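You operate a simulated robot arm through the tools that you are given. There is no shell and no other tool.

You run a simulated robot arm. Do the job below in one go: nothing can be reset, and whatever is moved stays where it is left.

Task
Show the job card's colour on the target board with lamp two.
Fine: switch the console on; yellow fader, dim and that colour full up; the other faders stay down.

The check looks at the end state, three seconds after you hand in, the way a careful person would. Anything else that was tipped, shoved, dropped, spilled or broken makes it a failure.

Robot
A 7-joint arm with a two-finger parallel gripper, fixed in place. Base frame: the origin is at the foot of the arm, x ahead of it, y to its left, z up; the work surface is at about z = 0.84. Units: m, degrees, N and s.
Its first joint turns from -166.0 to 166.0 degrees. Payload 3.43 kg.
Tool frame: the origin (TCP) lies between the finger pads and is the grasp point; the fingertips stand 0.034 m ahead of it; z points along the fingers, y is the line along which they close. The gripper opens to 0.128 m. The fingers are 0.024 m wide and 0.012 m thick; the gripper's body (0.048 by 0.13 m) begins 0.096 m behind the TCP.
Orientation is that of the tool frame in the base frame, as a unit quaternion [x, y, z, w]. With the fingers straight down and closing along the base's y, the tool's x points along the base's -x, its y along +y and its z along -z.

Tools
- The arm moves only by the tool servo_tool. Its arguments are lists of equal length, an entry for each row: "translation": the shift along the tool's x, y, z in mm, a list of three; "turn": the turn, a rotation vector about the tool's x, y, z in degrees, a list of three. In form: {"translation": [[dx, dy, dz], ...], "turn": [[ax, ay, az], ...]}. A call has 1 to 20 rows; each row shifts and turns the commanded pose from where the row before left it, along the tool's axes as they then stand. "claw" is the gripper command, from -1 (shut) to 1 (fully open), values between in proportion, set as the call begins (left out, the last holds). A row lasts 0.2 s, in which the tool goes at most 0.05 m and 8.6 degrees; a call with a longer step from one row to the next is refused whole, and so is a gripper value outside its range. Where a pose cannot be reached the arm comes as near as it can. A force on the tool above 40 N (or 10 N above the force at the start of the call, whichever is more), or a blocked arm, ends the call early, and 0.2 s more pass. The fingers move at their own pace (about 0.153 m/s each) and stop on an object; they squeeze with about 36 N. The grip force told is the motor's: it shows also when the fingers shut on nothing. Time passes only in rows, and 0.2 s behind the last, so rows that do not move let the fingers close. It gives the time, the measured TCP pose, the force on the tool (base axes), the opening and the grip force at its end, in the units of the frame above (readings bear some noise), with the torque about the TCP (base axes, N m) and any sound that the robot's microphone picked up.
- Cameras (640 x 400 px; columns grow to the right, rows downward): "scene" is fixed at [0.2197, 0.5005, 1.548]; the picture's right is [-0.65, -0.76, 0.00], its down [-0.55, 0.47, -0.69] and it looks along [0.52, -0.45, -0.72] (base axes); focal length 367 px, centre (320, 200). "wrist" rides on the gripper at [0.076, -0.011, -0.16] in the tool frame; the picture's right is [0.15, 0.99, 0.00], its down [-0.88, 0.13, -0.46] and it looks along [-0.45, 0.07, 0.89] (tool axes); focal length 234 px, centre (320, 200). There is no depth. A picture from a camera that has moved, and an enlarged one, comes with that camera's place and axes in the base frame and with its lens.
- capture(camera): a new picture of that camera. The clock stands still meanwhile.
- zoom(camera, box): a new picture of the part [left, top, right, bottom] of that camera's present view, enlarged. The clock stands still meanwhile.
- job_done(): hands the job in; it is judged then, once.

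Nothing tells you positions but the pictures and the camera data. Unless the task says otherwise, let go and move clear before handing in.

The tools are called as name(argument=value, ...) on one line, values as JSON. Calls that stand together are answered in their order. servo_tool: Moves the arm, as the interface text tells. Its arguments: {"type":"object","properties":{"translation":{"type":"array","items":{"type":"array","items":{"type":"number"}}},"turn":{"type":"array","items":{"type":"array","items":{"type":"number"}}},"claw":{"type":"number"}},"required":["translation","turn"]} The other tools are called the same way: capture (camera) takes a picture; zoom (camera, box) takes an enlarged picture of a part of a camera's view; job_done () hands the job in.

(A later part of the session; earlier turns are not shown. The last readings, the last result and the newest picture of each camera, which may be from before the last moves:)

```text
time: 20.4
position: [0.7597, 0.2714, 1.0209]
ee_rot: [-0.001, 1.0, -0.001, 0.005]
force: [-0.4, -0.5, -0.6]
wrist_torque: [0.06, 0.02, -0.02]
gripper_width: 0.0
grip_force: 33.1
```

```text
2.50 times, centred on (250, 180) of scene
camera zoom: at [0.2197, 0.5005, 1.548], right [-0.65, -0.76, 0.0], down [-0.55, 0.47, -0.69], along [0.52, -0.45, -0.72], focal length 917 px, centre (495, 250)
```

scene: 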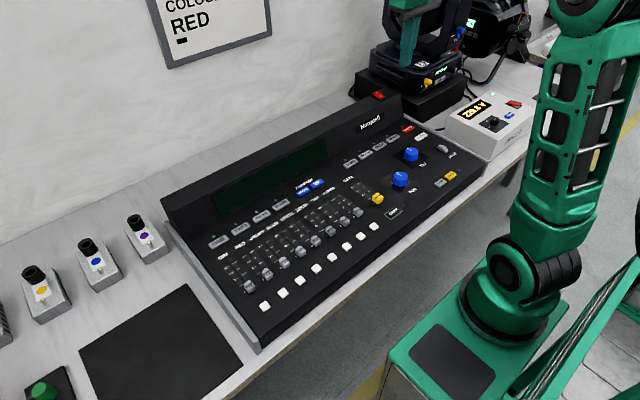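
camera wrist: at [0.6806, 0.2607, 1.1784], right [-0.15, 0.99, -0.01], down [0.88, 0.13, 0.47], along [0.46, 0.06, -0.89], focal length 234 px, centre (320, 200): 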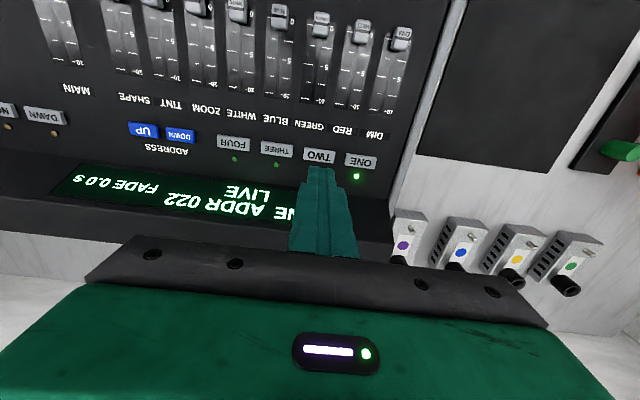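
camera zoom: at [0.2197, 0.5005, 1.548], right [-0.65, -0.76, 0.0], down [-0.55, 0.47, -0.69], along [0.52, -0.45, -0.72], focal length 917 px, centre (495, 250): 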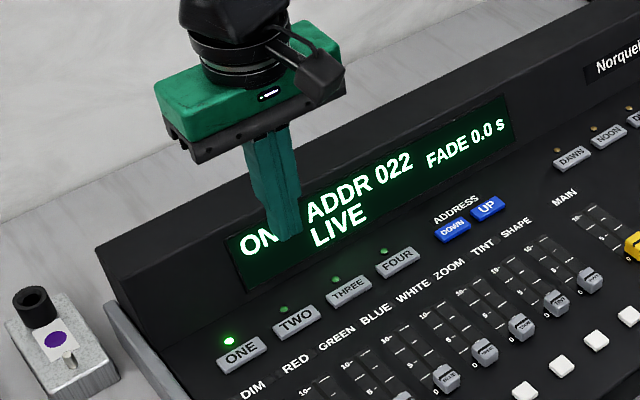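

TWO measures at about (0.782, 0.272), with buttons about 64 mm apart. I'll descend above it and then press gently.

servo_tool(translation=[[-10, 0.5, 0], [-10, 0.5, 30], [0, 0, 30], [0, 0, 30], [0, 0, 30], [0, 0, 10]], turn=[[0, 0.57, 0], [0, 0, 0], [0, 0, 0], [0, 0, 0], [0, 0, 0], [0, 0, 0]])

capture(camera="wrist")

zoom(camera="scene", box=[180, 160, 300, 260])

```text
time: 21.8
position: [0.7827, 0.2722, 0.8899]
ee_rot: [0.0, 1.0, -0.001, 0.0]
force: [0.1, 0.2, -0.7]
wrist_torque: [-0.01, -0.01, -0.01]
gripper_width: 0.0
grip_force: 33.8
```

```text
taken
camera wrist: at [0.7051, 0.2612, 1.0485], right [-0.15, 0.99, 0.0], down [0.88, 0.13, 0.46], along [0.45, 0.06, -0.89], focal length 234 px, centre (320, 200)
```

wrist: 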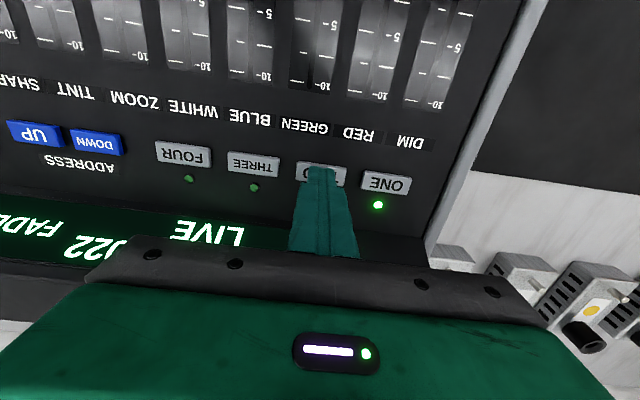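

```text
4.00 times, centred on (240, 210) of scene
camera zoom: at [0.2197, 0.5005, 1.548], right [-0.65, -0.76, 0.0], down [-0.55, 0.47, -0.69], along [0.52, -0.45, -0.72], focal length 1468 px, centre (640, 160)
```

zoom: 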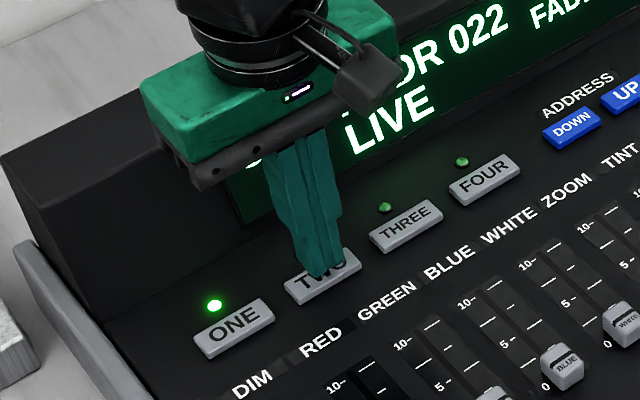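

The tip is right over TWO, about 1 cm above. Pressing gently now.

servo_tool(translation=[[0, 0, 4], [0, 0, 3], [0, 0, 2], [0, 0, 2]], turn=[[0, 0, 0], [0, 0, 0], [0, 0, 0], [0, 0, 0]])

zoom(camera="scene", box=[180, 160, 300, 260])

```text
time: 22.8
position: [0.7827, 0.272, 0.8798]
ee_rot: [0.0, 1.0, -0.001, 0.002]
force: [1.6, 0.9, 2.5]
wrist_torque: [0.03, -0.02, -0.01]
gripper_width: 0.0001
grip_force: 33.6
heard: click
```

```text
4.00 times, centred on (240, 210) of scene
camera zoom: at [0.2197, 0.5005, 1.548], right [-0.65, -0.76, 0.0], down [-0.55, 0.47, -0.69], along [0.52, -0.45, -0.72], focal length 1468 px, centre (640, 160)
```

zoom: 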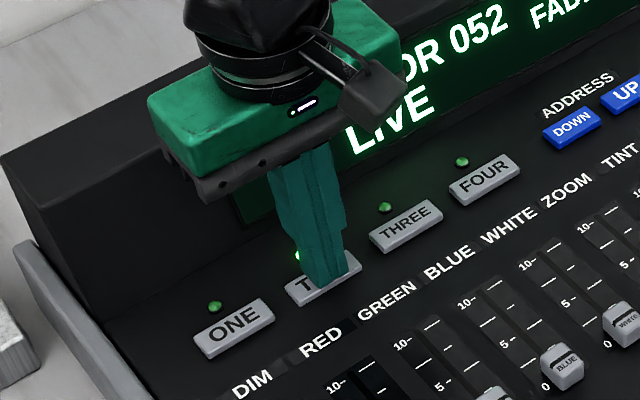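

TWO is selected: the display now reads ADDR 052, matching the second lamp. I'll lift off, open slightly, and move above the DIM/RED faders for a close look.

servo_tool(translation=[[0, 0, -30], [0, 0, -30], [35, 0, -20], [35, 15, 0], [35, 15, 0], [25, 15, 0]], turn=[[0, 0, 0], [0, 0, 0], [0, 0, 0], [0, 0, 0], [0, 0, 0], [0, 0, 0]], claw=-0.5)

capture(camera="wrist")

zoom(camera="scene", box=[180, 140, 340, 320])

```text
time: 24.2
position: [0.6524, 0.3147, 0.9594]
ee_rot: [0.0, 1.0, -0.002, 0.0]
force: [-0.1, -0.7, 0.6]
wrist_torque: [0.01, 0.05, 0.03]
gripper_width: 0.0318
grip_force: 0.0
```

```text
taken
camera wrist: at [0.5751, 0.304, 1.1185], right [-0.15, 0.99, 0.0], down [0.88, 0.13, 0.46], along [0.45, 0.06, -0.89], focal length 234 px, centre (320, 200)
```

wrist: 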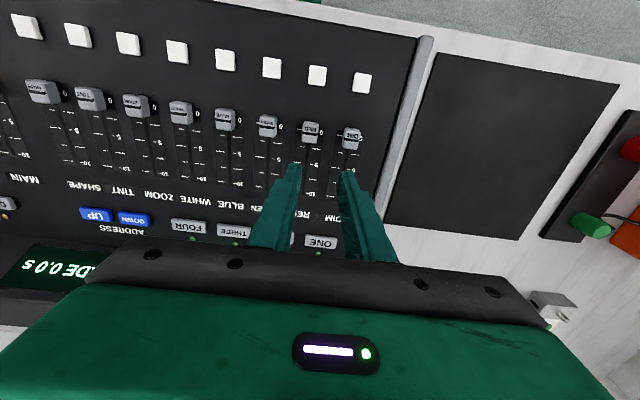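

```text
2.22 times, centred on (260, 230) of scene
camera zoom: at [0.2197, 0.5005, 1.548], right [-0.65, -0.76, 0.0], down [-0.55, 0.47, -0.69], along [0.52, -0.45, -0.72], focal length 815 px, centre (453, 133)
```

zoom: 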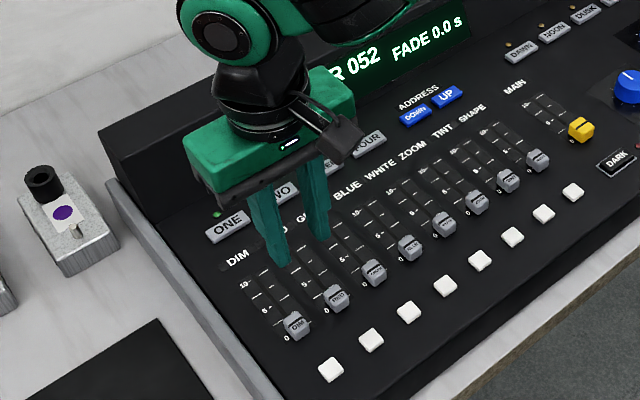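

Zooming on the DIM and RED caps for accurate position.

zoom(camera="wrist", box=[250, 50, 410, 210])

zoom(camera="scene", box=[225, 240, 305, 310])

```text
2.50 times, centred on (330, 130) of wrist
camera zoom: at [0.5751, 0.304, 1.1185], right [-0.15, 0.99, 0.0], down [0.88, 0.13, 0.46], along [0.45, 0.06, -0.89], focal length 585 px, centre (295, 375)
```

zoom: 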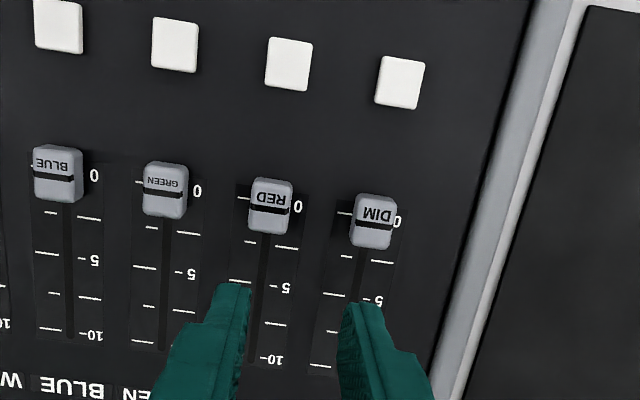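

```text
5.71 times, centred on (265, 275) of scene
camera zoom: at [0.2197, 0.5005, 1.548], right [-0.65, -0.76, 0.0], down [-0.55, 0.47, -0.69], along [0.52, -0.45, -0.72], focal length 2097 px, centre (634, -229)
```

zoom: 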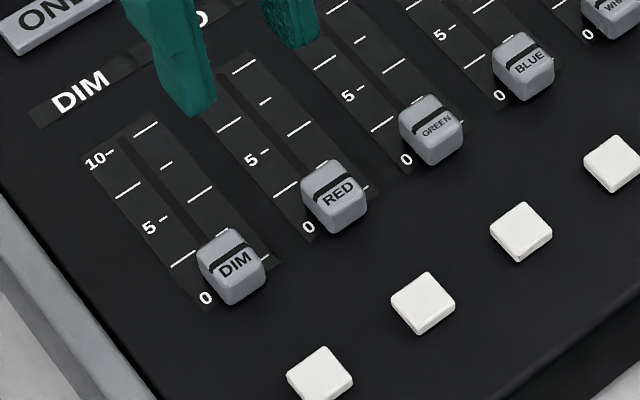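

DIM is at about (0.624, 0.348) and RED at (0.626, 0.301), cap tops near z = 0.855; full travel is about 81 mm in +x. I'll straddle the DIM cap with the open fingers.

servo_tool(translation=[[14, 16.7, 0], [14, 16.6, 0], [0, 0, 30], [0, 0, 30], [0, 0, 8]], turn=[[0, 0, 0], [0, 0, 0], [0, 0, 0], [0, 0, 0], [0, 0, 0]])

zoom(camera="wrist", box=[220, 80, 420, 230])

zoom(camera="scene", box=[225, 230, 315, 310])

```text
time: 25.4
position: [0.6242, 0.3493, 0.8891]
ee_rot: [0.0, 1.0, -0.002, 0.001]
force: [0.1, 0.0, -0.3]
wrist_torque: [0.04, -0.04, 0.01]
gripper_width: 0.0321
grip_force: 0.0
```

```text
2.67 times, centred on (320, 155) of wrist
camera zoom: at [0.547, 0.3381, 1.0494], right [-0.15, 0.99, 0.0], down [0.88, 0.13, 0.46], along [0.45, 0.06, -0.89], focal length 624 px, centre (320, 320)
```

zoom: 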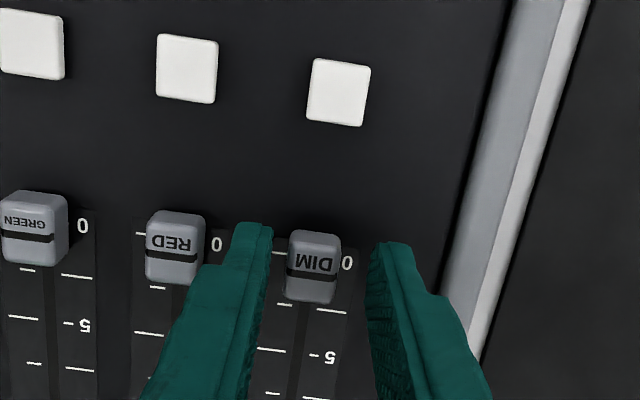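

```text
5.00 times, centred on (270, 270) of scene
camera zoom: at [0.2197, 0.5005, 1.548], right [-0.65, -0.76, 0.0], down [-0.55, 0.47, -0.69], along [0.52, -0.45, -0.72], focal length 1834 px, centre (570, -150)
```

zoom: 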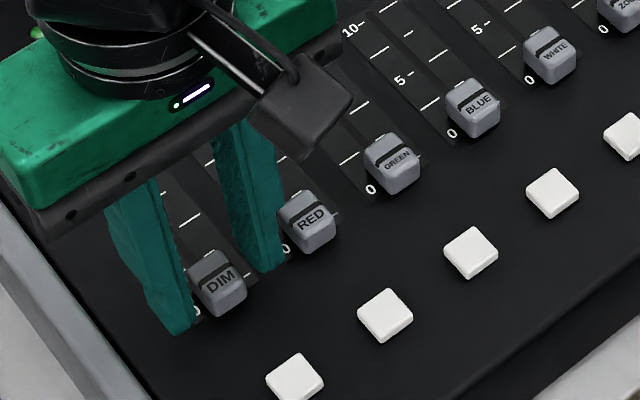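

Fingers straddle DIM nicely. I'll shift 2 mm, lower 10 mm and close on the cap.

servo_tool(translation=[[0, -2, 4], [0, 0, 3], [0, 0, 3]], turn=[[0, 0, 0], [0, 0, 0], [0, 0, 0]])

servo_tool(translation=[[0, 0, 0], [0, 0, 0]], turn=[[0, 0, 0], [0, 0, 0]], claw=-1)

zoom(camera="wrist", box=[220, 80, 420, 230])

zoom(camera="scene", box=[225, 230, 315, 310])

```text
time: 26.2
position: [0.6234, 0.3461, 0.8812]
ee_rot: [0.001, 1.0, -0.003, 0.001]
force: [0.2, -0.4, -0.2]
wrist_torque: [-0.03, -0.01, 0.02]
gripper_width: 0.032
grip_force: 0.0
```

```text
time: 26.8
position: [0.6249, 0.3469, 0.881]
ee_rot: [0.0, 1.0, -0.002, 0.002]
force: [0.1, 2.8, -1.4]
wrist_torque: [0.09, -0.02, -0.01]
gripper_width: 0.0163
grip_force: 45.4
```

```text
2.67 times, centred on (320, 155) of wrist
camera zoom: at [0.5469, 0.3359, 1.0397], right [-0.15, 0.99, 0.0], down [0.88, 0.13, 0.46], along [0.45, 0.06, -0.89], focal length 624 px, centre (320, 320)
```

zoom: 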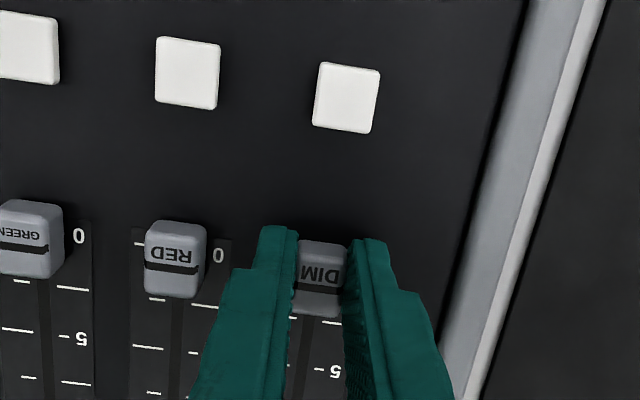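

```text
5.00 times, centred on (270, 270) of scene
camera zoom: at [0.2197, 0.5005, 1.548], right [-0.65, -0.76, 0.0], down [-0.55, 0.47, -0.69], along [0.52, -0.45, -0.72], focal length 1834 px, centre (570, -150)
```

zoom: 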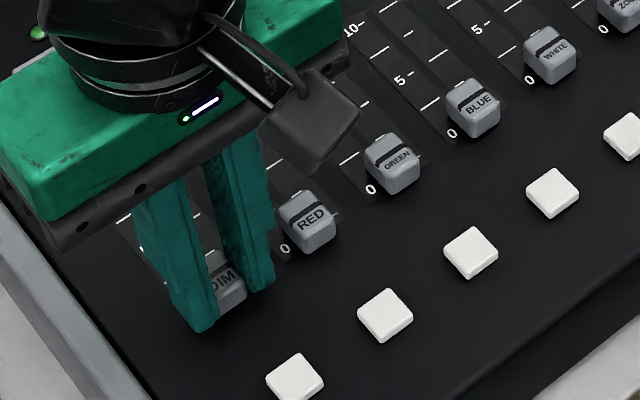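

The DIM cap is gripped (16 mm). Now sliding it up in +x.

servo_tool(translation=[[-10, 0, 0], [-10, 0, 0], [-10, 0, 0], [-10, 0, 0], [-10, 0, 0], [-10, 0, 0], [-10, 0, 0]], turn=[[0, 0, 0], [0, 0, 0], [0, 0, 0], [0, 0, 0], [0, 0, 0], [0, 0, 0], [0, 0, 0]])

zoom(camera="wrist", box=[220, 80, 420, 230])

zoom(camera="scene", box=[205, 200, 315, 310])

```text
time: 28.4
position: [0.6946, 0.3458, 0.8819]
ee_rot: [0.0, 1.0, -0.002, 0.0]
force: [0.2, 4.2, 10.0]
wrist_torque: [0.14, 0.32, 0.01]
gripper_width: 0.0165
grip_force: 44.9
```

```text
2.67 times, centred on (320, 155) of wrist
camera zoom: at [0.6166, 0.3361, 1.0396], right [-0.15, 0.99, 0.0], down [0.88, 0.13, 0.46], along [0.45, 0.06, -0.89], focal length 624 px, centre (320, 320)
```

zoom: 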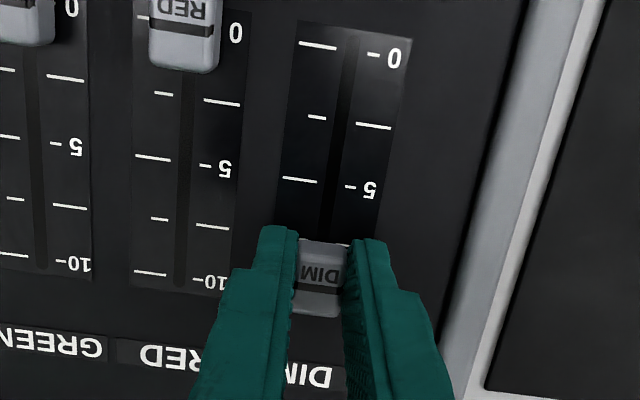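

```text
3.64 times, centred on (260, 255) of scene
camera zoom: at [0.2197, 0.5005, 1.548], right [-0.65, -0.76, 0.0], down [-0.55, 0.47, -0.69], along [0.52, -0.45, -0.72], focal length 1334 px, centre (538, 0)
```

zoom: 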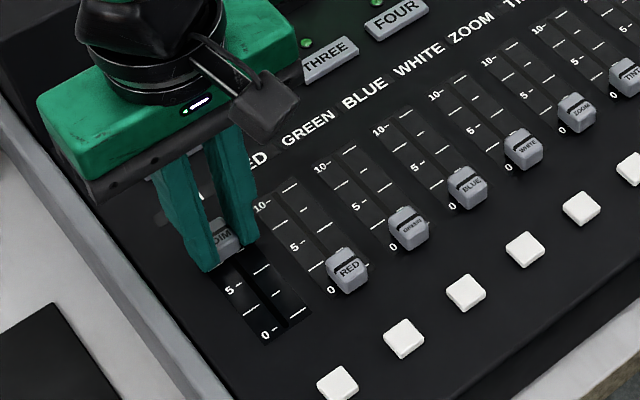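

DIM is near the top; there's a slight upward force suggesting the panel slopes up. I'll continue to the end stop with a slight lift.

servo_tool(translation=[[-5, 0, -1], [-4, 0, -0.5], [-4, 0, -0.3], [-3, 0, 0], [-3, 0, 0], [-2, 0, 0]], turn=[[0, 0, 0], [0, 0, 0], [0, 0, 0], [0, 0, 0], [0, 0, 0], [0, 0, 0]])

zoom(camera="wrist", box=[220, 80, 420, 230])

zoom(camera="scene", box=[205, 200, 315, 310])

```text
time: 29.8
position: [0.7124, 0.3464, 0.8805]
ee_rot: [-0.003, 1.0, -0.002, -0.002]
force: [-26.0, 4.7, -15.3]
wrist_torque: [0.18, 1.61, -0.06]
gripper_width: 0.0163
grip_force: 44.9
```

```text
2.67 times, centred on (320, 155) of wrist
camera zoom: at [0.6357, 0.3362, 1.0402], right [-0.15, 0.99, -0.01], down [0.88, 0.14, 0.45], along [0.45, 0.06, -0.89], focal length 624 px, centre (320, 320)
```

zoom: 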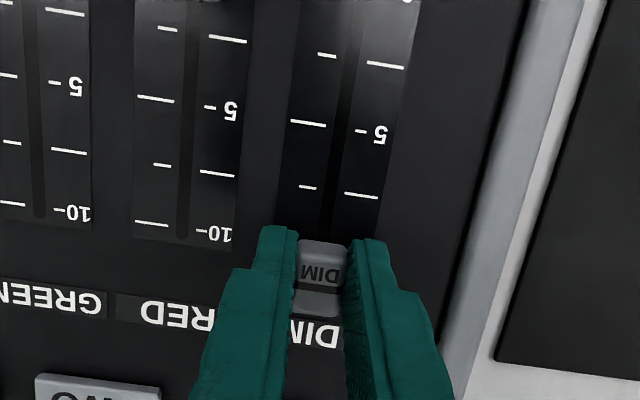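

```text
3.64 times, centred on (260, 255) of scene
camera zoom: at [0.2197, 0.5005, 1.548], right [-0.65, -0.76, 0.0], down [-0.55, 0.47, -0.69], along [0.52, -0.45, -0.72], focal length 1334 px, centre (538, 0)
```

zoom: 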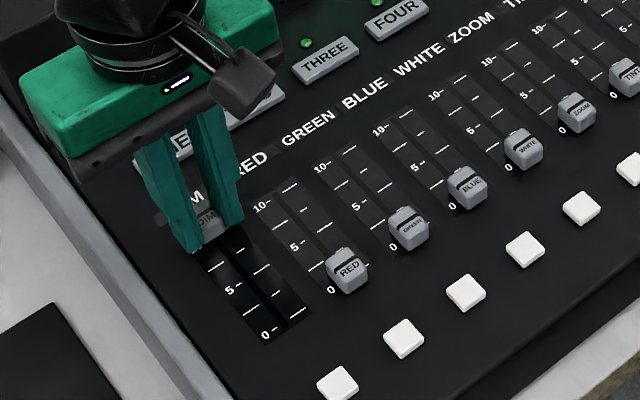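

Force of -26 N in x shows the end stop is reached. Release and lift.

servo_tool(translation=[[0, 0, 0], [0, 0, 0]], turn=[[0, 0, 0], [0, 0, 0]], claw=-0.5)

servo_tool(translation=[[0, 0, -20], [0, 0, -30], [25, -10, -20], [35, -20, 0], [20, -15, 0]], turn=[[0, 0, 0], [0, 0, 0], [0, 0, 0], [0, 0, 0], [0, 0, 0]])

capture(camera="wrist")

zoom(camera="wrist", box=[250, 50, 410, 210])

zoom(camera="scene", box=[205, 200, 315, 310])

```text
time: 30.4
position: [0.7156, 0.3473, 0.8821]
ee_rot: [0.0, 1.0, -0.002, 0.001]
force: [-1.0, 0.8, -0.3]
wrist_torque: [-0.03, -0.04, 0.04]
gripper_width: 0.032
grip_force: 0.1
```

```text
time: 31.6
position: [0.6368, 0.3013, 0.951]
ee_rot: [0.0, 1.0, -0.001, 0.0]
force: [0.4, -0.2, 0.3]
wrist_torque: [0.0, 0.02, 0.0]
gripper_width: 0.0321
grip_force: 0.1
```

```text
taken
camera wrist: at [0.5587, 0.2913, 1.1102], right [-0.15, 0.99, 0.0], down [0.88, 0.13, 0.46], along [0.45, 0.06, -0.89], focal length 234 px, centre (320, 200)
```

wrist: 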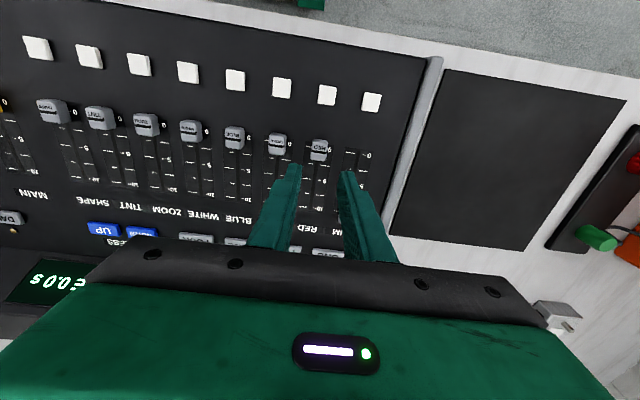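

```text
2.50 times, centred on (330, 130) of wrist
camera zoom: at [0.5587, 0.2913, 1.1102], right [-0.15, 0.99, 0.0], down [0.88, 0.13, 0.46], along [0.45, 0.06, -0.89], focal length 585 px, centre (295, 375)
```

zoom: 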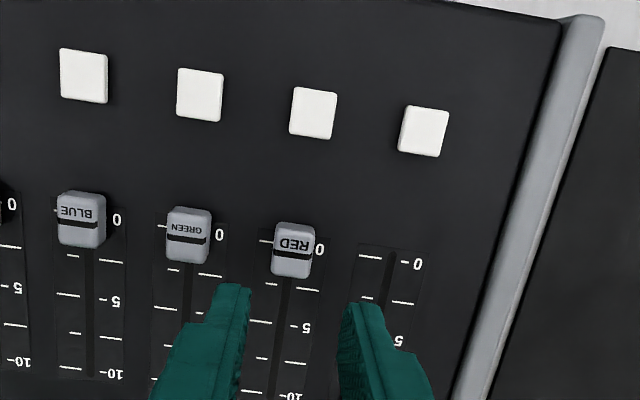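

```text
3.64 times, centred on (260, 255) of scene
camera zoom: at [0.2197, 0.5005, 1.548], right [-0.65, -0.76, 0.0], down [-0.55, 0.47, -0.69], along [0.52, -0.45, -0.72], focal length 1334 px, centre (538, 0)
```

zoom: 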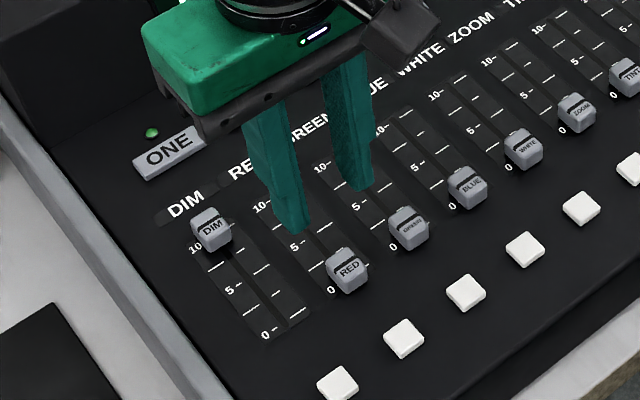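

DIM sits at the top. Now the same with RED at about (0.625, 0.3005).

servo_tool(translation=[[12, -1, 0], [0, 0, 30], [0, 0, 27], [0, 0, 5]], turn=[[0, 0, 0], [0, 0, 0], [0, 0, 0], [0, 0, 0]])

zoom(camera="wrist", box=[220, 80, 420, 230])

```text
time: 32.6
position: [0.6213, 0.3005, 0.8882]
ee_rot: [0.001, 1.0, -0.002, 0.001]
force: [-0.8, -0.1, 0.2]
wrist_torque: [0.01, 0.03, -0.01]
gripper_width: 0.0319
grip_force: 0.1
```

```text
2.67 times, centred on (320, 155) of wrist
camera zoom: at [0.5446, 0.2893, 1.0478], right [-0.15, 0.99, 0.0], down [0.88, 0.13, 0.46], along [0.45, 0.06, -0.89], focal length 624 px, centre (320, 320)
```

zoom: 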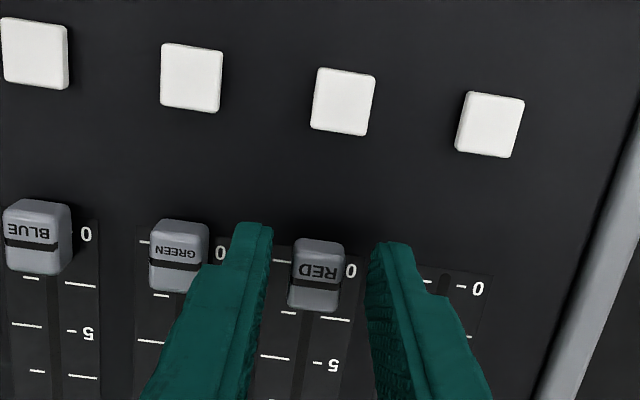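

RED is centered between the fingers. Lower, grip and slide up.

servo_tool(translation=[[-3, 0, 4], [0, 0, 3]], turn=[[0, 0, 0], [0, 0, 0]])

servo_tool(translation=[[0, 0, 0], [0, 0, 0]], turn=[[0, 0, 0], [0, 0, 0]], claw=-1)

servo_tool(translation=[[-10, 0, 0], [-10, 0, 0], [-10, 0, 0], [-10, 0, 0], [-10, 0, 0], [-10, 0, 0], [-10, 0, 0]], turn=[[0, 0, 0], [0, 0, 0], [0, 0, 0], [0, 0, 0], [0, 0, 0], [0, 0, 0], [0, 0, 0]])

zoom(camera="wrist", box=[220, 80, 420, 230])

zoom(camera="scene", box=[205, 200, 315, 310])

```text
time: 33.2
position: [0.6258, 0.3015, 0.8824]
ee_rot: [0.001, 1.0, -0.002, 0.0]
force: [-0.5, -0.2, -0.4]
wrist_torque: [-0.02, 0.0, -0.03]
gripper_width: 0.032
grip_force: 0.1
```

```text
time: 33.8
position: [0.6246, 0.2999, 0.8824]
ee_rot: [0.0, 1.0, -0.001, 0.001]
force: [-0.6, -3.7, 1.2]
wrist_torque: [-0.1, -0.08, -0.02]
gripper_width: 0.0166
grip_force: 45.3
```

```text
time: 35.4
position: [0.6952, 0.3007, 0.8827]
ee_rot: [-0.001, 1.0, -0.002, 0.001]
force: [0.1, -8.6, 1.2]
wrist_torque: [-0.26, 0.11, -0.01]
gripper_width: 0.0165
grip_force: 44.8
```

```text
2.67 times, centred on (320, 155) of wrist
camera zoom: at [0.6186, 0.2893, 1.042], right [-0.15, 0.99, 0.0], down [0.88, 0.13, 0.46], along [0.45, 0.06, -0.89], focal length 624 px, centre (320, 320)
```

zoom: 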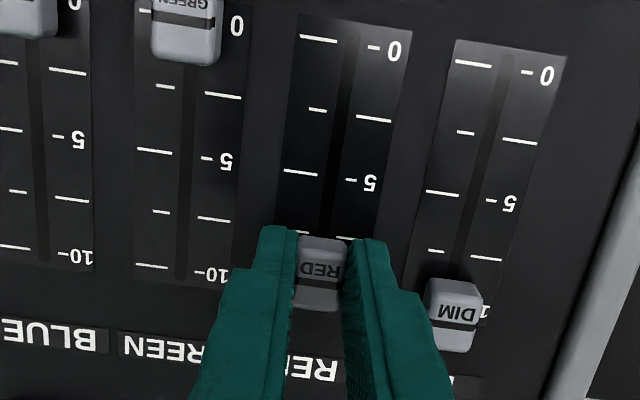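

```text
3.64 times, centred on (260, 255) of scene
camera zoom: at [0.2197, 0.5005, 1.548], right [-0.65, -0.76, 0.0], down [-0.55, 0.47, -0.69], along [0.52, -0.45, -0.72], focal length 1334 px, centre (538, 0)
```

zoom: 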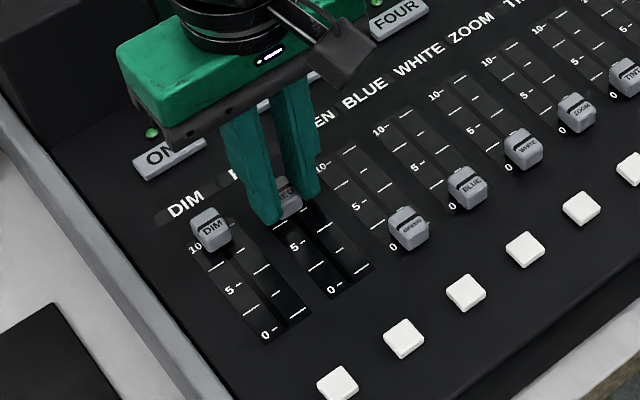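

RED is nearly up; pushing to the end stop.

servo_tool(translation=[[-5, 0, 0], [-4, 0, 0], [-4, 0, 0], [-3, 0, 0], [-3, 0, 0], [-2, 0, 0]], turn=[[0, 0, 0], [0, 0, 0], [0, 0, 0], [0, 0, 0], [0, 0, 0], [0, 0, 0]])

zoom(camera="wrist", box=[220, 80, 420, 230])

```text
time: 36.8
position: [0.7142, 0.2993, 0.883]
ee_rot: [-0.002, 1.0, -0.002, -0.003]
force: [-29.5, -20.0, -1.2]
wrist_torque: [-0.56, 1.05, -0.15]
gripper_width: 0.0165
grip_force: 45.1
```

```text
2.67 times, centred on (320, 155) of wrist
camera zoom: at [0.6374, 0.2895, 1.0424], right [-0.15, 0.99, -0.01], down [0.88, 0.14, 0.45], along [0.45, 0.06, -0.89], focal length 624 px, centre (320, 320)
```

zoom: 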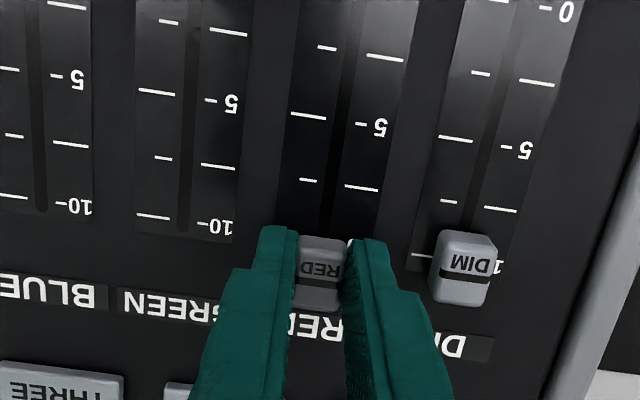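

RED is at its stop, level with DIM. Release, lift, and go over to the yellow MAIN fader near (0.63, -0.05).

servo_tool(translation=[[0, 0, 0], [0, 0, 0]], turn=[[0, 0, 0], [0, 0, 0]], claw=-0.5)

servo_tool(translation=[[0, 0, -20], [0, 0, -30], [0, 0, -20], [10, -40, 0], [10, -40, 0], [10, -40, 0], [10, -40, 0], [10, -40, 0], [10, -40, 0], [10, -40, 0], [5, -40, 0], [0, -27, 0]], turn=[[0, 0, 0], [0, 0, 0], [0, 0, 0], [0, 0, 0], [0, 0, 0], [0, 0, 0], [0, 0, 0], [0, 0, 0], [0, 0, 0], [0, 0, 0], [0, 0, 0], [0, 0, 0]])

capture(camera="wrist")

zoom(camera="wrist", box=[250, 50, 410, 210])

capture(camera="scene")

```text
time: 37.4
position: [0.7162, 0.3018, 0.8837]
ee_rot: [-0.001, 1.0, -0.001, 0.001]
force: [-0.8, -0.3, 0.7]
wrist_torque: [0.0, 0.03, -0.01]
gripper_width: 0.0322
grip_force: 0.0
```

```text
time: 40.0
position: [0.6421, -0.046, 0.9523]
ee_rot: [-0.001, 1.0, -0.002, 0.001]
force: [0.4, -0.3, 0.2]
wrist_torque: [-0.02, 0.0, 0.01]
gripper_width: 0.0322
grip_force: 0.1
```

```text
taken
camera wrist: at [0.5641, -0.0565, 1.1123], right [-0.15, 0.99, 0.0], down [0.88, 0.13, 0.46], along [0.45, 0.06, -0.89], focal length 234 px, centre (320, 200)
```

wrist: 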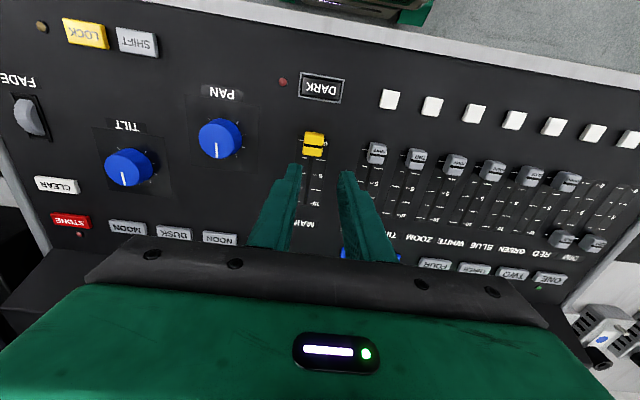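

```text
2.50 times, centred on (330, 130) of wrist
camera zoom: at [0.5641, -0.0565, 1.1123], right [-0.15, 0.99, 0.0], down [0.88, 0.13, 0.46], along [0.45, 0.06, -0.89], focal length 585 px, centre (295, 375)
```

zoom: 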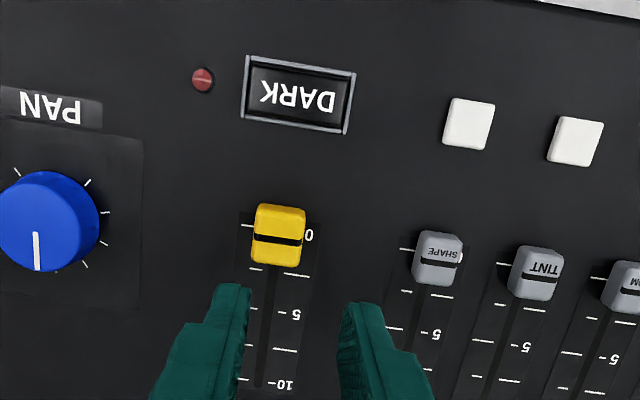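

```text
taken
```

scene: 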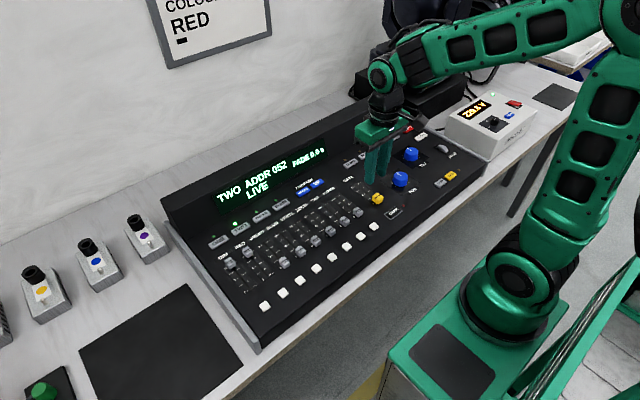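

Yellow MAIN cap is at about (0.625, -0.055). Opening a bit wider and straddling it.

servo_tool(translation=[[17, -9, 0], [0, 0, 30], [0, 0, 25], [0, 0, 5]], turn=[[0, 0, 0], [0, 0, 0], [0, 0, 0], [0, 0, 0]], claw=-0.38)

zoom(camera="wrist", box=[220, 80, 420, 230])

zoom(camera="scene", box=[335, 140, 425, 230])

```text
time: 41.0
position: [0.6261, -0.0553, 0.8939]
ee_rot: [0.001, 1.0, -0.002, 0.001]
force: [-0.4, 0.2, 0.1]
wrist_torque: [-0.02, -0.01, -0.01]
gripper_width: 0.0396
grip_force: 0.1
```

```text
2.67 times, centred on (320, 155) of wrist
camera zoom: at [0.547, -0.0668, 1.0538], right [-0.15, 0.99, 0.0], down [0.88, 0.13, 0.46], along [0.45, 0.06, -0.89], focal length 624 px, centre (320, 320)
```

zoom: 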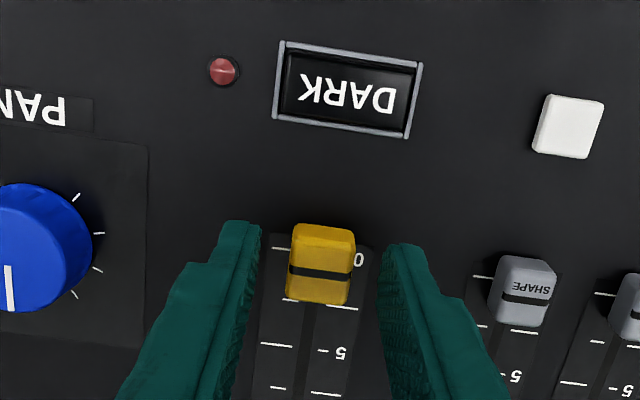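

```text
4.44 times, centred on (380, 185) of scene
camera zoom: at [0.2197, 0.5005, 1.548], right [-0.65, -0.76, 0.0], down [-0.55, 0.47, -0.69], along [0.52, -0.45, -0.72], focal length 1631 px, centre (53, 267)
```

zoom: 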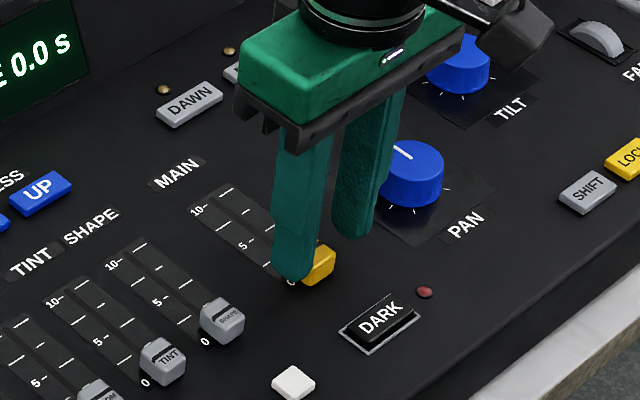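

Centered over MAIN. Lower, grip, and slide up.

servo_tool(translation=[[0, 0, 5], [0, 0, 4], [0, 0, 3]], turn=[[0, 0, 0], [0, 0, 0], [0, 0, 0]])

servo_tool(translation=[[0, 0, 0], [0, 0, 0]], turn=[[0, 0, 0], [0, 0, 0]], claw=-1)

servo_tool(translation=[[-10, 0, 0], [-10, 0, 0], [-10, 0, 0], [-10, 0, 0], [-10, 0, 0], [-10, 0, 0], [-10, 0, 0]], turn=[[0, 0, 0], [0, 0, 0], [0, 0, 0], [0, 0, 0], [0, 0, 0], [0, 0, 0], [0, 0, 0]])

zoom(camera="wrist", box=[220, 80, 420, 230])

```text
time: 41.8
position: [0.624, -0.0555, 0.8828]
ee_rot: [-0.001, 1.0, -0.002, 0.001]
force: [-0.2, 0.9, -0.1]
wrist_torque: [0.03, 0.0, 0.02]
gripper_width: 0.0397
grip_force: 0.1
```

```text
time: 42.4
position: [0.6244, -0.0545, 0.8819]
ee_rot: [-0.001, 1.0, -0.001, 0.001]
force: [0.0, 2.3, -3.7]
wrist_torque: [0.13, -0.1, -0.02]
gripper_width: 0.0203
grip_force: 45.2
```

```text
time: 44.0
position: [0.6958, -0.0549, 0.8813]
ee_rot: [-0.002, 1.0, -0.001, 0.001]
force: [-0.2, 8.1, 26.9]
wrist_torque: [0.28, -0.13, -0.04]
gripper_width: 0.0205
grip_force: 44.9
```

```text
2.67 times, centred on (320, 155) of wrist
camera zoom: at [0.6178, -0.0663, 1.0409], right [-0.15, 0.99, 0.0], down [0.88, 0.13, 0.46], along [0.45, 0.07, -0.89], focal length 624 px, centre (320, 320)
```

zoom: 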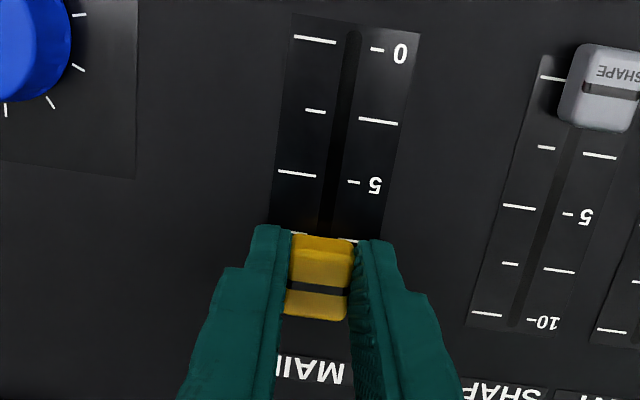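

MAIN is nearly up, but there's a 27 N vertical load; I'll relieve it while pushing to the stop.

servo_tool(translation=[[0, 0, -1.5], [-5, 0, 0], [-4, 0, 0], [-4, 0, 0], [-3, 0, 0], [-3, 0, 0], [-2, 0, 0]], turn=[[0, 0, 0], [0, 0, 0], [0, 0, 0], [0, 0, 0], [0, 0, 0], [0, 0, 0], [0, 0, 0]])

zoom(camera="wrist", box=[220, 80, 420, 230])

zoom(camera="scene", box=[335, 120, 425, 210])

```text
time: 45.6
position: [0.7142, -0.0544, 0.8814]
ee_rot: [0.0, 1.0, -0.002, -0.003]
force: [-27.1, -1.3, -24.4]
wrist_torque: [0.02, 1.14, 0.0]
gripper_width: 0.0203
grip_force: 45.1
```

```text
2.67 times, centred on (320, 155) of wrist
camera zoom: at [0.6371, -0.0658, 1.0419], right [-0.15, 0.99, 0.0], down [0.88, 0.13, 0.45], along [0.45, 0.06, -0.89], focal length 624 px, centre (320, 320)
```

zoom: 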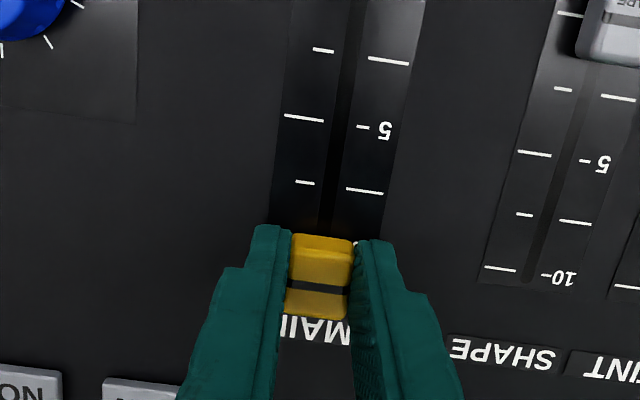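

```text
4.44 times, centred on (380, 165) of scene
camera zoom: at [0.2197, 0.5005, 1.548], right [-0.65, -0.76, 0.0], down [-0.55, 0.47, -0.69], along [0.52, -0.45, -0.72], focal length 1631 px, centre (53, 356)
```

zoom: 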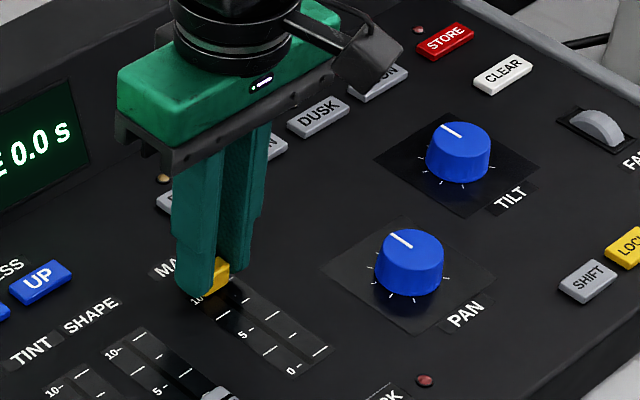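

End stop reached on MAIN. I'll release, lift clear, and move back so I can see the console and lamps.

servo_tool(translation=[[0, 0, 0], [0, 0, 0]], turn=[[0, 0, 0], [0, 0, 0]], claw=-0.38)

servo_tool(translation=[[0, 0, -20], [0, 0, -30], [0, 0, -40], [30, -10, -30], [40, -10, -20], [40, -10, -20], [40, -10, -20], [40, -10, -20], [10, -10, -40], [0, 0, -40], [0, 0, -20]], turn=[[0, 0, 0], [0, 0, 0], [0, 0, 0], [0, 0, 0], [0, 0, 0], [0, 0, 0], [0, 0, 0], [0, 0, 0], [0, 0, 0], [0, 0, 0], [0, 0, 0]])

capture(camera="scene")

capture(camera="wrist")

```text
time: 46.2
position: [0.7167, -0.054, 0.8846]
ee_rot: [0.0, 1.0, -0.002, 0.002]
force: [0.1, -1.0, 0.3]
wrist_torque: [0.01, -0.02, -0.01]
gripper_width: 0.0395
grip_force: 0.1
```

```text
time: 48.6
position: [0.516, -0.1149, 1.1826]
ee_rot: [-0.002, 1.0, -0.002, 0.001]
force: [0.1, -0.7, 0.6]
wrist_torque: [0.0, 0.03, 0.0]
gripper_width: 0.0396
grip_force: 0.0
```

```text
taken
```

scene: 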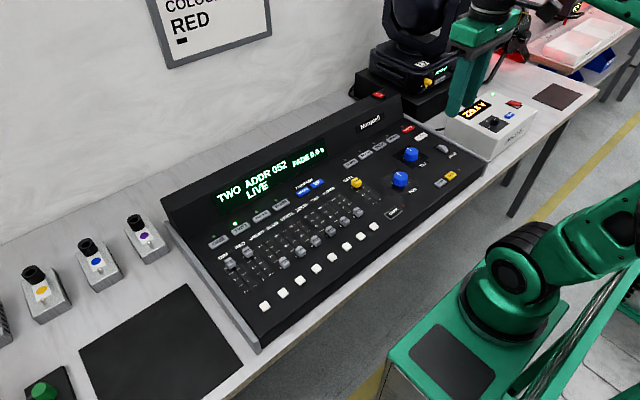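

```text
taken
camera wrist: at [0.4384, -0.1249, 1.3418], right [-0.15, 0.99, 0.0], down [0.88, 0.13, 0.46], along [0.45, 0.06, -0.89], focal length 234 px, centre (320, 200)
```

wrist: 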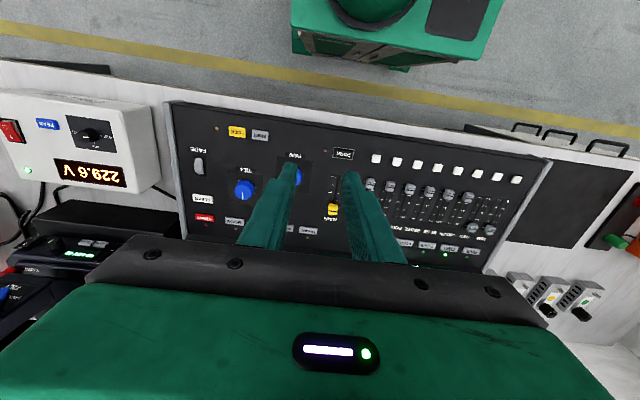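

There is red light now near the second lamp. I'll check the console and where the beam lands.

zoom(camera="scene", box=[200, 130, 400, 320])

zoom(camera="scene", box=[440, 0, 640, 120])

servo_tool(translation=[[0, 0, -10], [0, 0, -10], [0, 0, -10], [0, 0, -10], [0, 0, -10], [0, 0, 0], [0, 0, 0], [0, 0, 0], [0, 0, 0], [0, 0, 0], [0, 0, 0], [0, 0, 0]], turn=[[0, -8, 0], [0, -8, 0], [0, -8, 0], [0, -8, 0], [0, -8, 0], [0, -8, 0], [6.0, 0, 5.28], [6.0, 0, 5.28], [6.0, 0, 5.28], [6.0, 0, 5.28], [6.0, 0, 5.28], [6.0, 0, 5.28]])

capture(camera="wrist")

capture(camera="scene")

```text
2.11 times, centred on (300, 225) of scene
camera zoom: at [0.2197, 0.5005, 1.548], right [-0.65, -0.76, 0.0], down [-0.55, 0.47, -0.69], along [0.52, -0.45, -0.72], focal length 772 px, centre (362, 147)
```

zoom: 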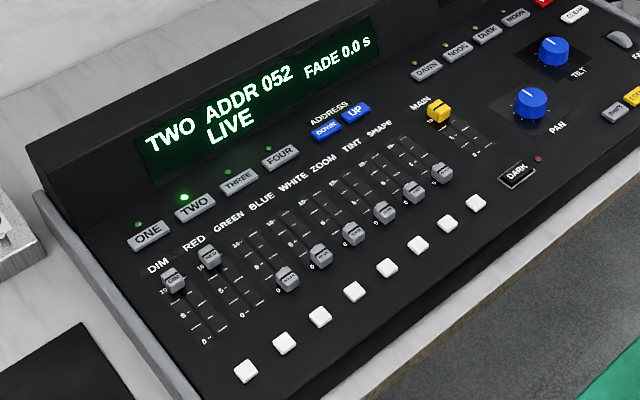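

```text
3.20 times, centred on (540, 60) of scene
camera zoom: at [0.2197, 0.5005, 1.548], right [-0.65, -0.76, 0.0], down [-0.55, 0.47, -0.69], along [0.52, -0.45, -0.72], focal length 1174 px, centre (-384, 648)
```

zoom: 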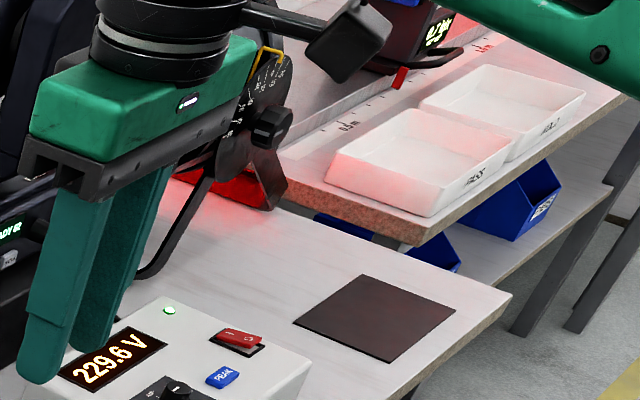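

```text
time: 51.2
position: [0.5008, -0.1142, 1.2304]
ee_rot: [0.37, 0.834, -0.17, 0.373]
force: [0.0, -0.5, 0.1]
wrist_torque: [0.02, -0.03, 0.04]
gripper_width: 0.0396
grip_force: 0.0
```

```text
taken
camera wrist: at [0.3782, 0.0044, 1.2798], right [0.67, 0.73, -0.12], down [0.27, -0.09, 0.96], along [0.69, -0.67, -0.25], focal length 234 px, centre (320, 200)
```

wrist: 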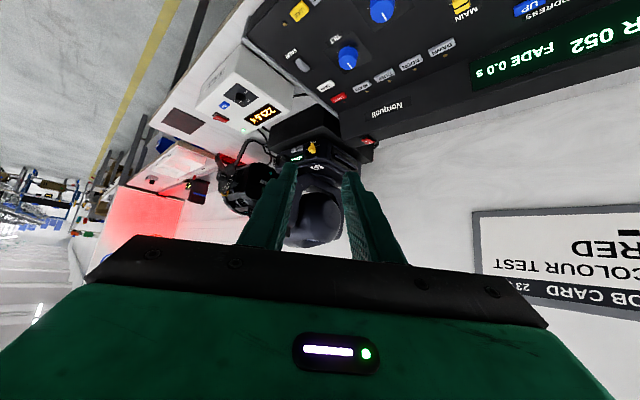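

```text
taken
```

scene: 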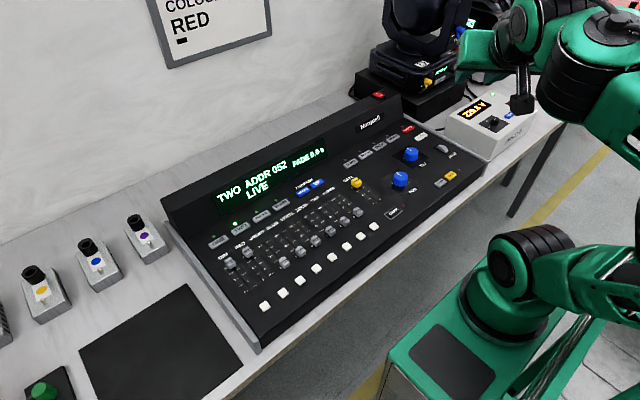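

The beam lights a board on the right in red; the card header is "JOB CARD". I'll zoom in on the lit board and the faders.

zoom(camera="wrist", box=[80, 120, 300, 260])

zoom(camera="scene", box=[205, 200, 305, 310])

zoom(camera="scene", box=[300, 150, 400, 250])

zoom(camera="wrist", box=[460, 190, 640, 330])

```text
2.86 times, centred on (190, 190) of wrist
camera zoom: at [0.3782, 0.0044, 1.2798], right [0.67, 0.73, -0.12], down [0.27, -0.09, 0.96], along [0.69, -0.67, -0.25], focal length 669 px, centre (691, 229)
```

zoom: 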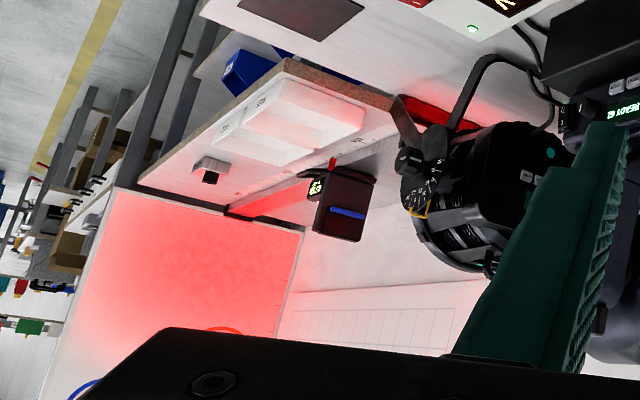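

```text
3.64 times, centred on (255, 255) of scene
camera zoom: at [0.2197, 0.5005, 1.548], right [-0.65, -0.76, 0.0], down [-0.55, 0.47, -0.69], along [0.52, -0.45, -0.72], focal length 1334 px, centre (556, 0)
```

zoom: 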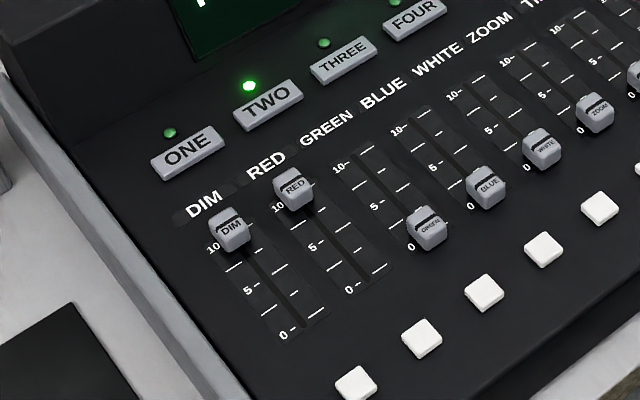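

```text
4.00 times, centred on (350, 200) of scene
camera zoom: at [0.2197, 0.5005, 1.548], right [-0.65, -0.76, 0.0], down [-0.55, 0.47, -0.69], along [0.52, -0.45, -0.72], focal length 1468 px, centre (200, 200)
```

zoom: 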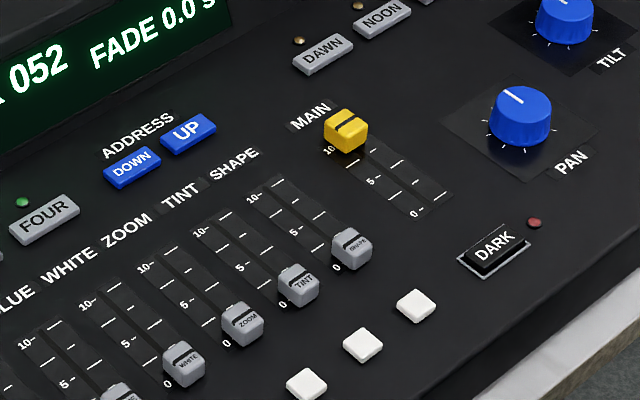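

```text
2.86 times, centred on (550, 260) of wrist
camera zoom: at [0.3782, 0.0044, 1.2798], right [0.67, 0.73, -0.12], down [0.27, -0.09, 0.96], along [0.69, -0.67, -0.25], focal length 669 px, centre (-337, 29)
```

zoom: 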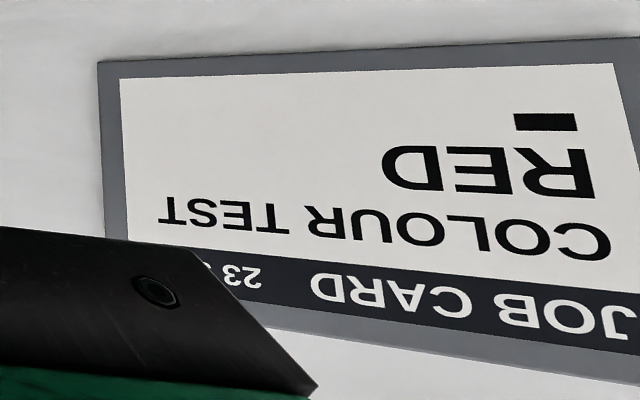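

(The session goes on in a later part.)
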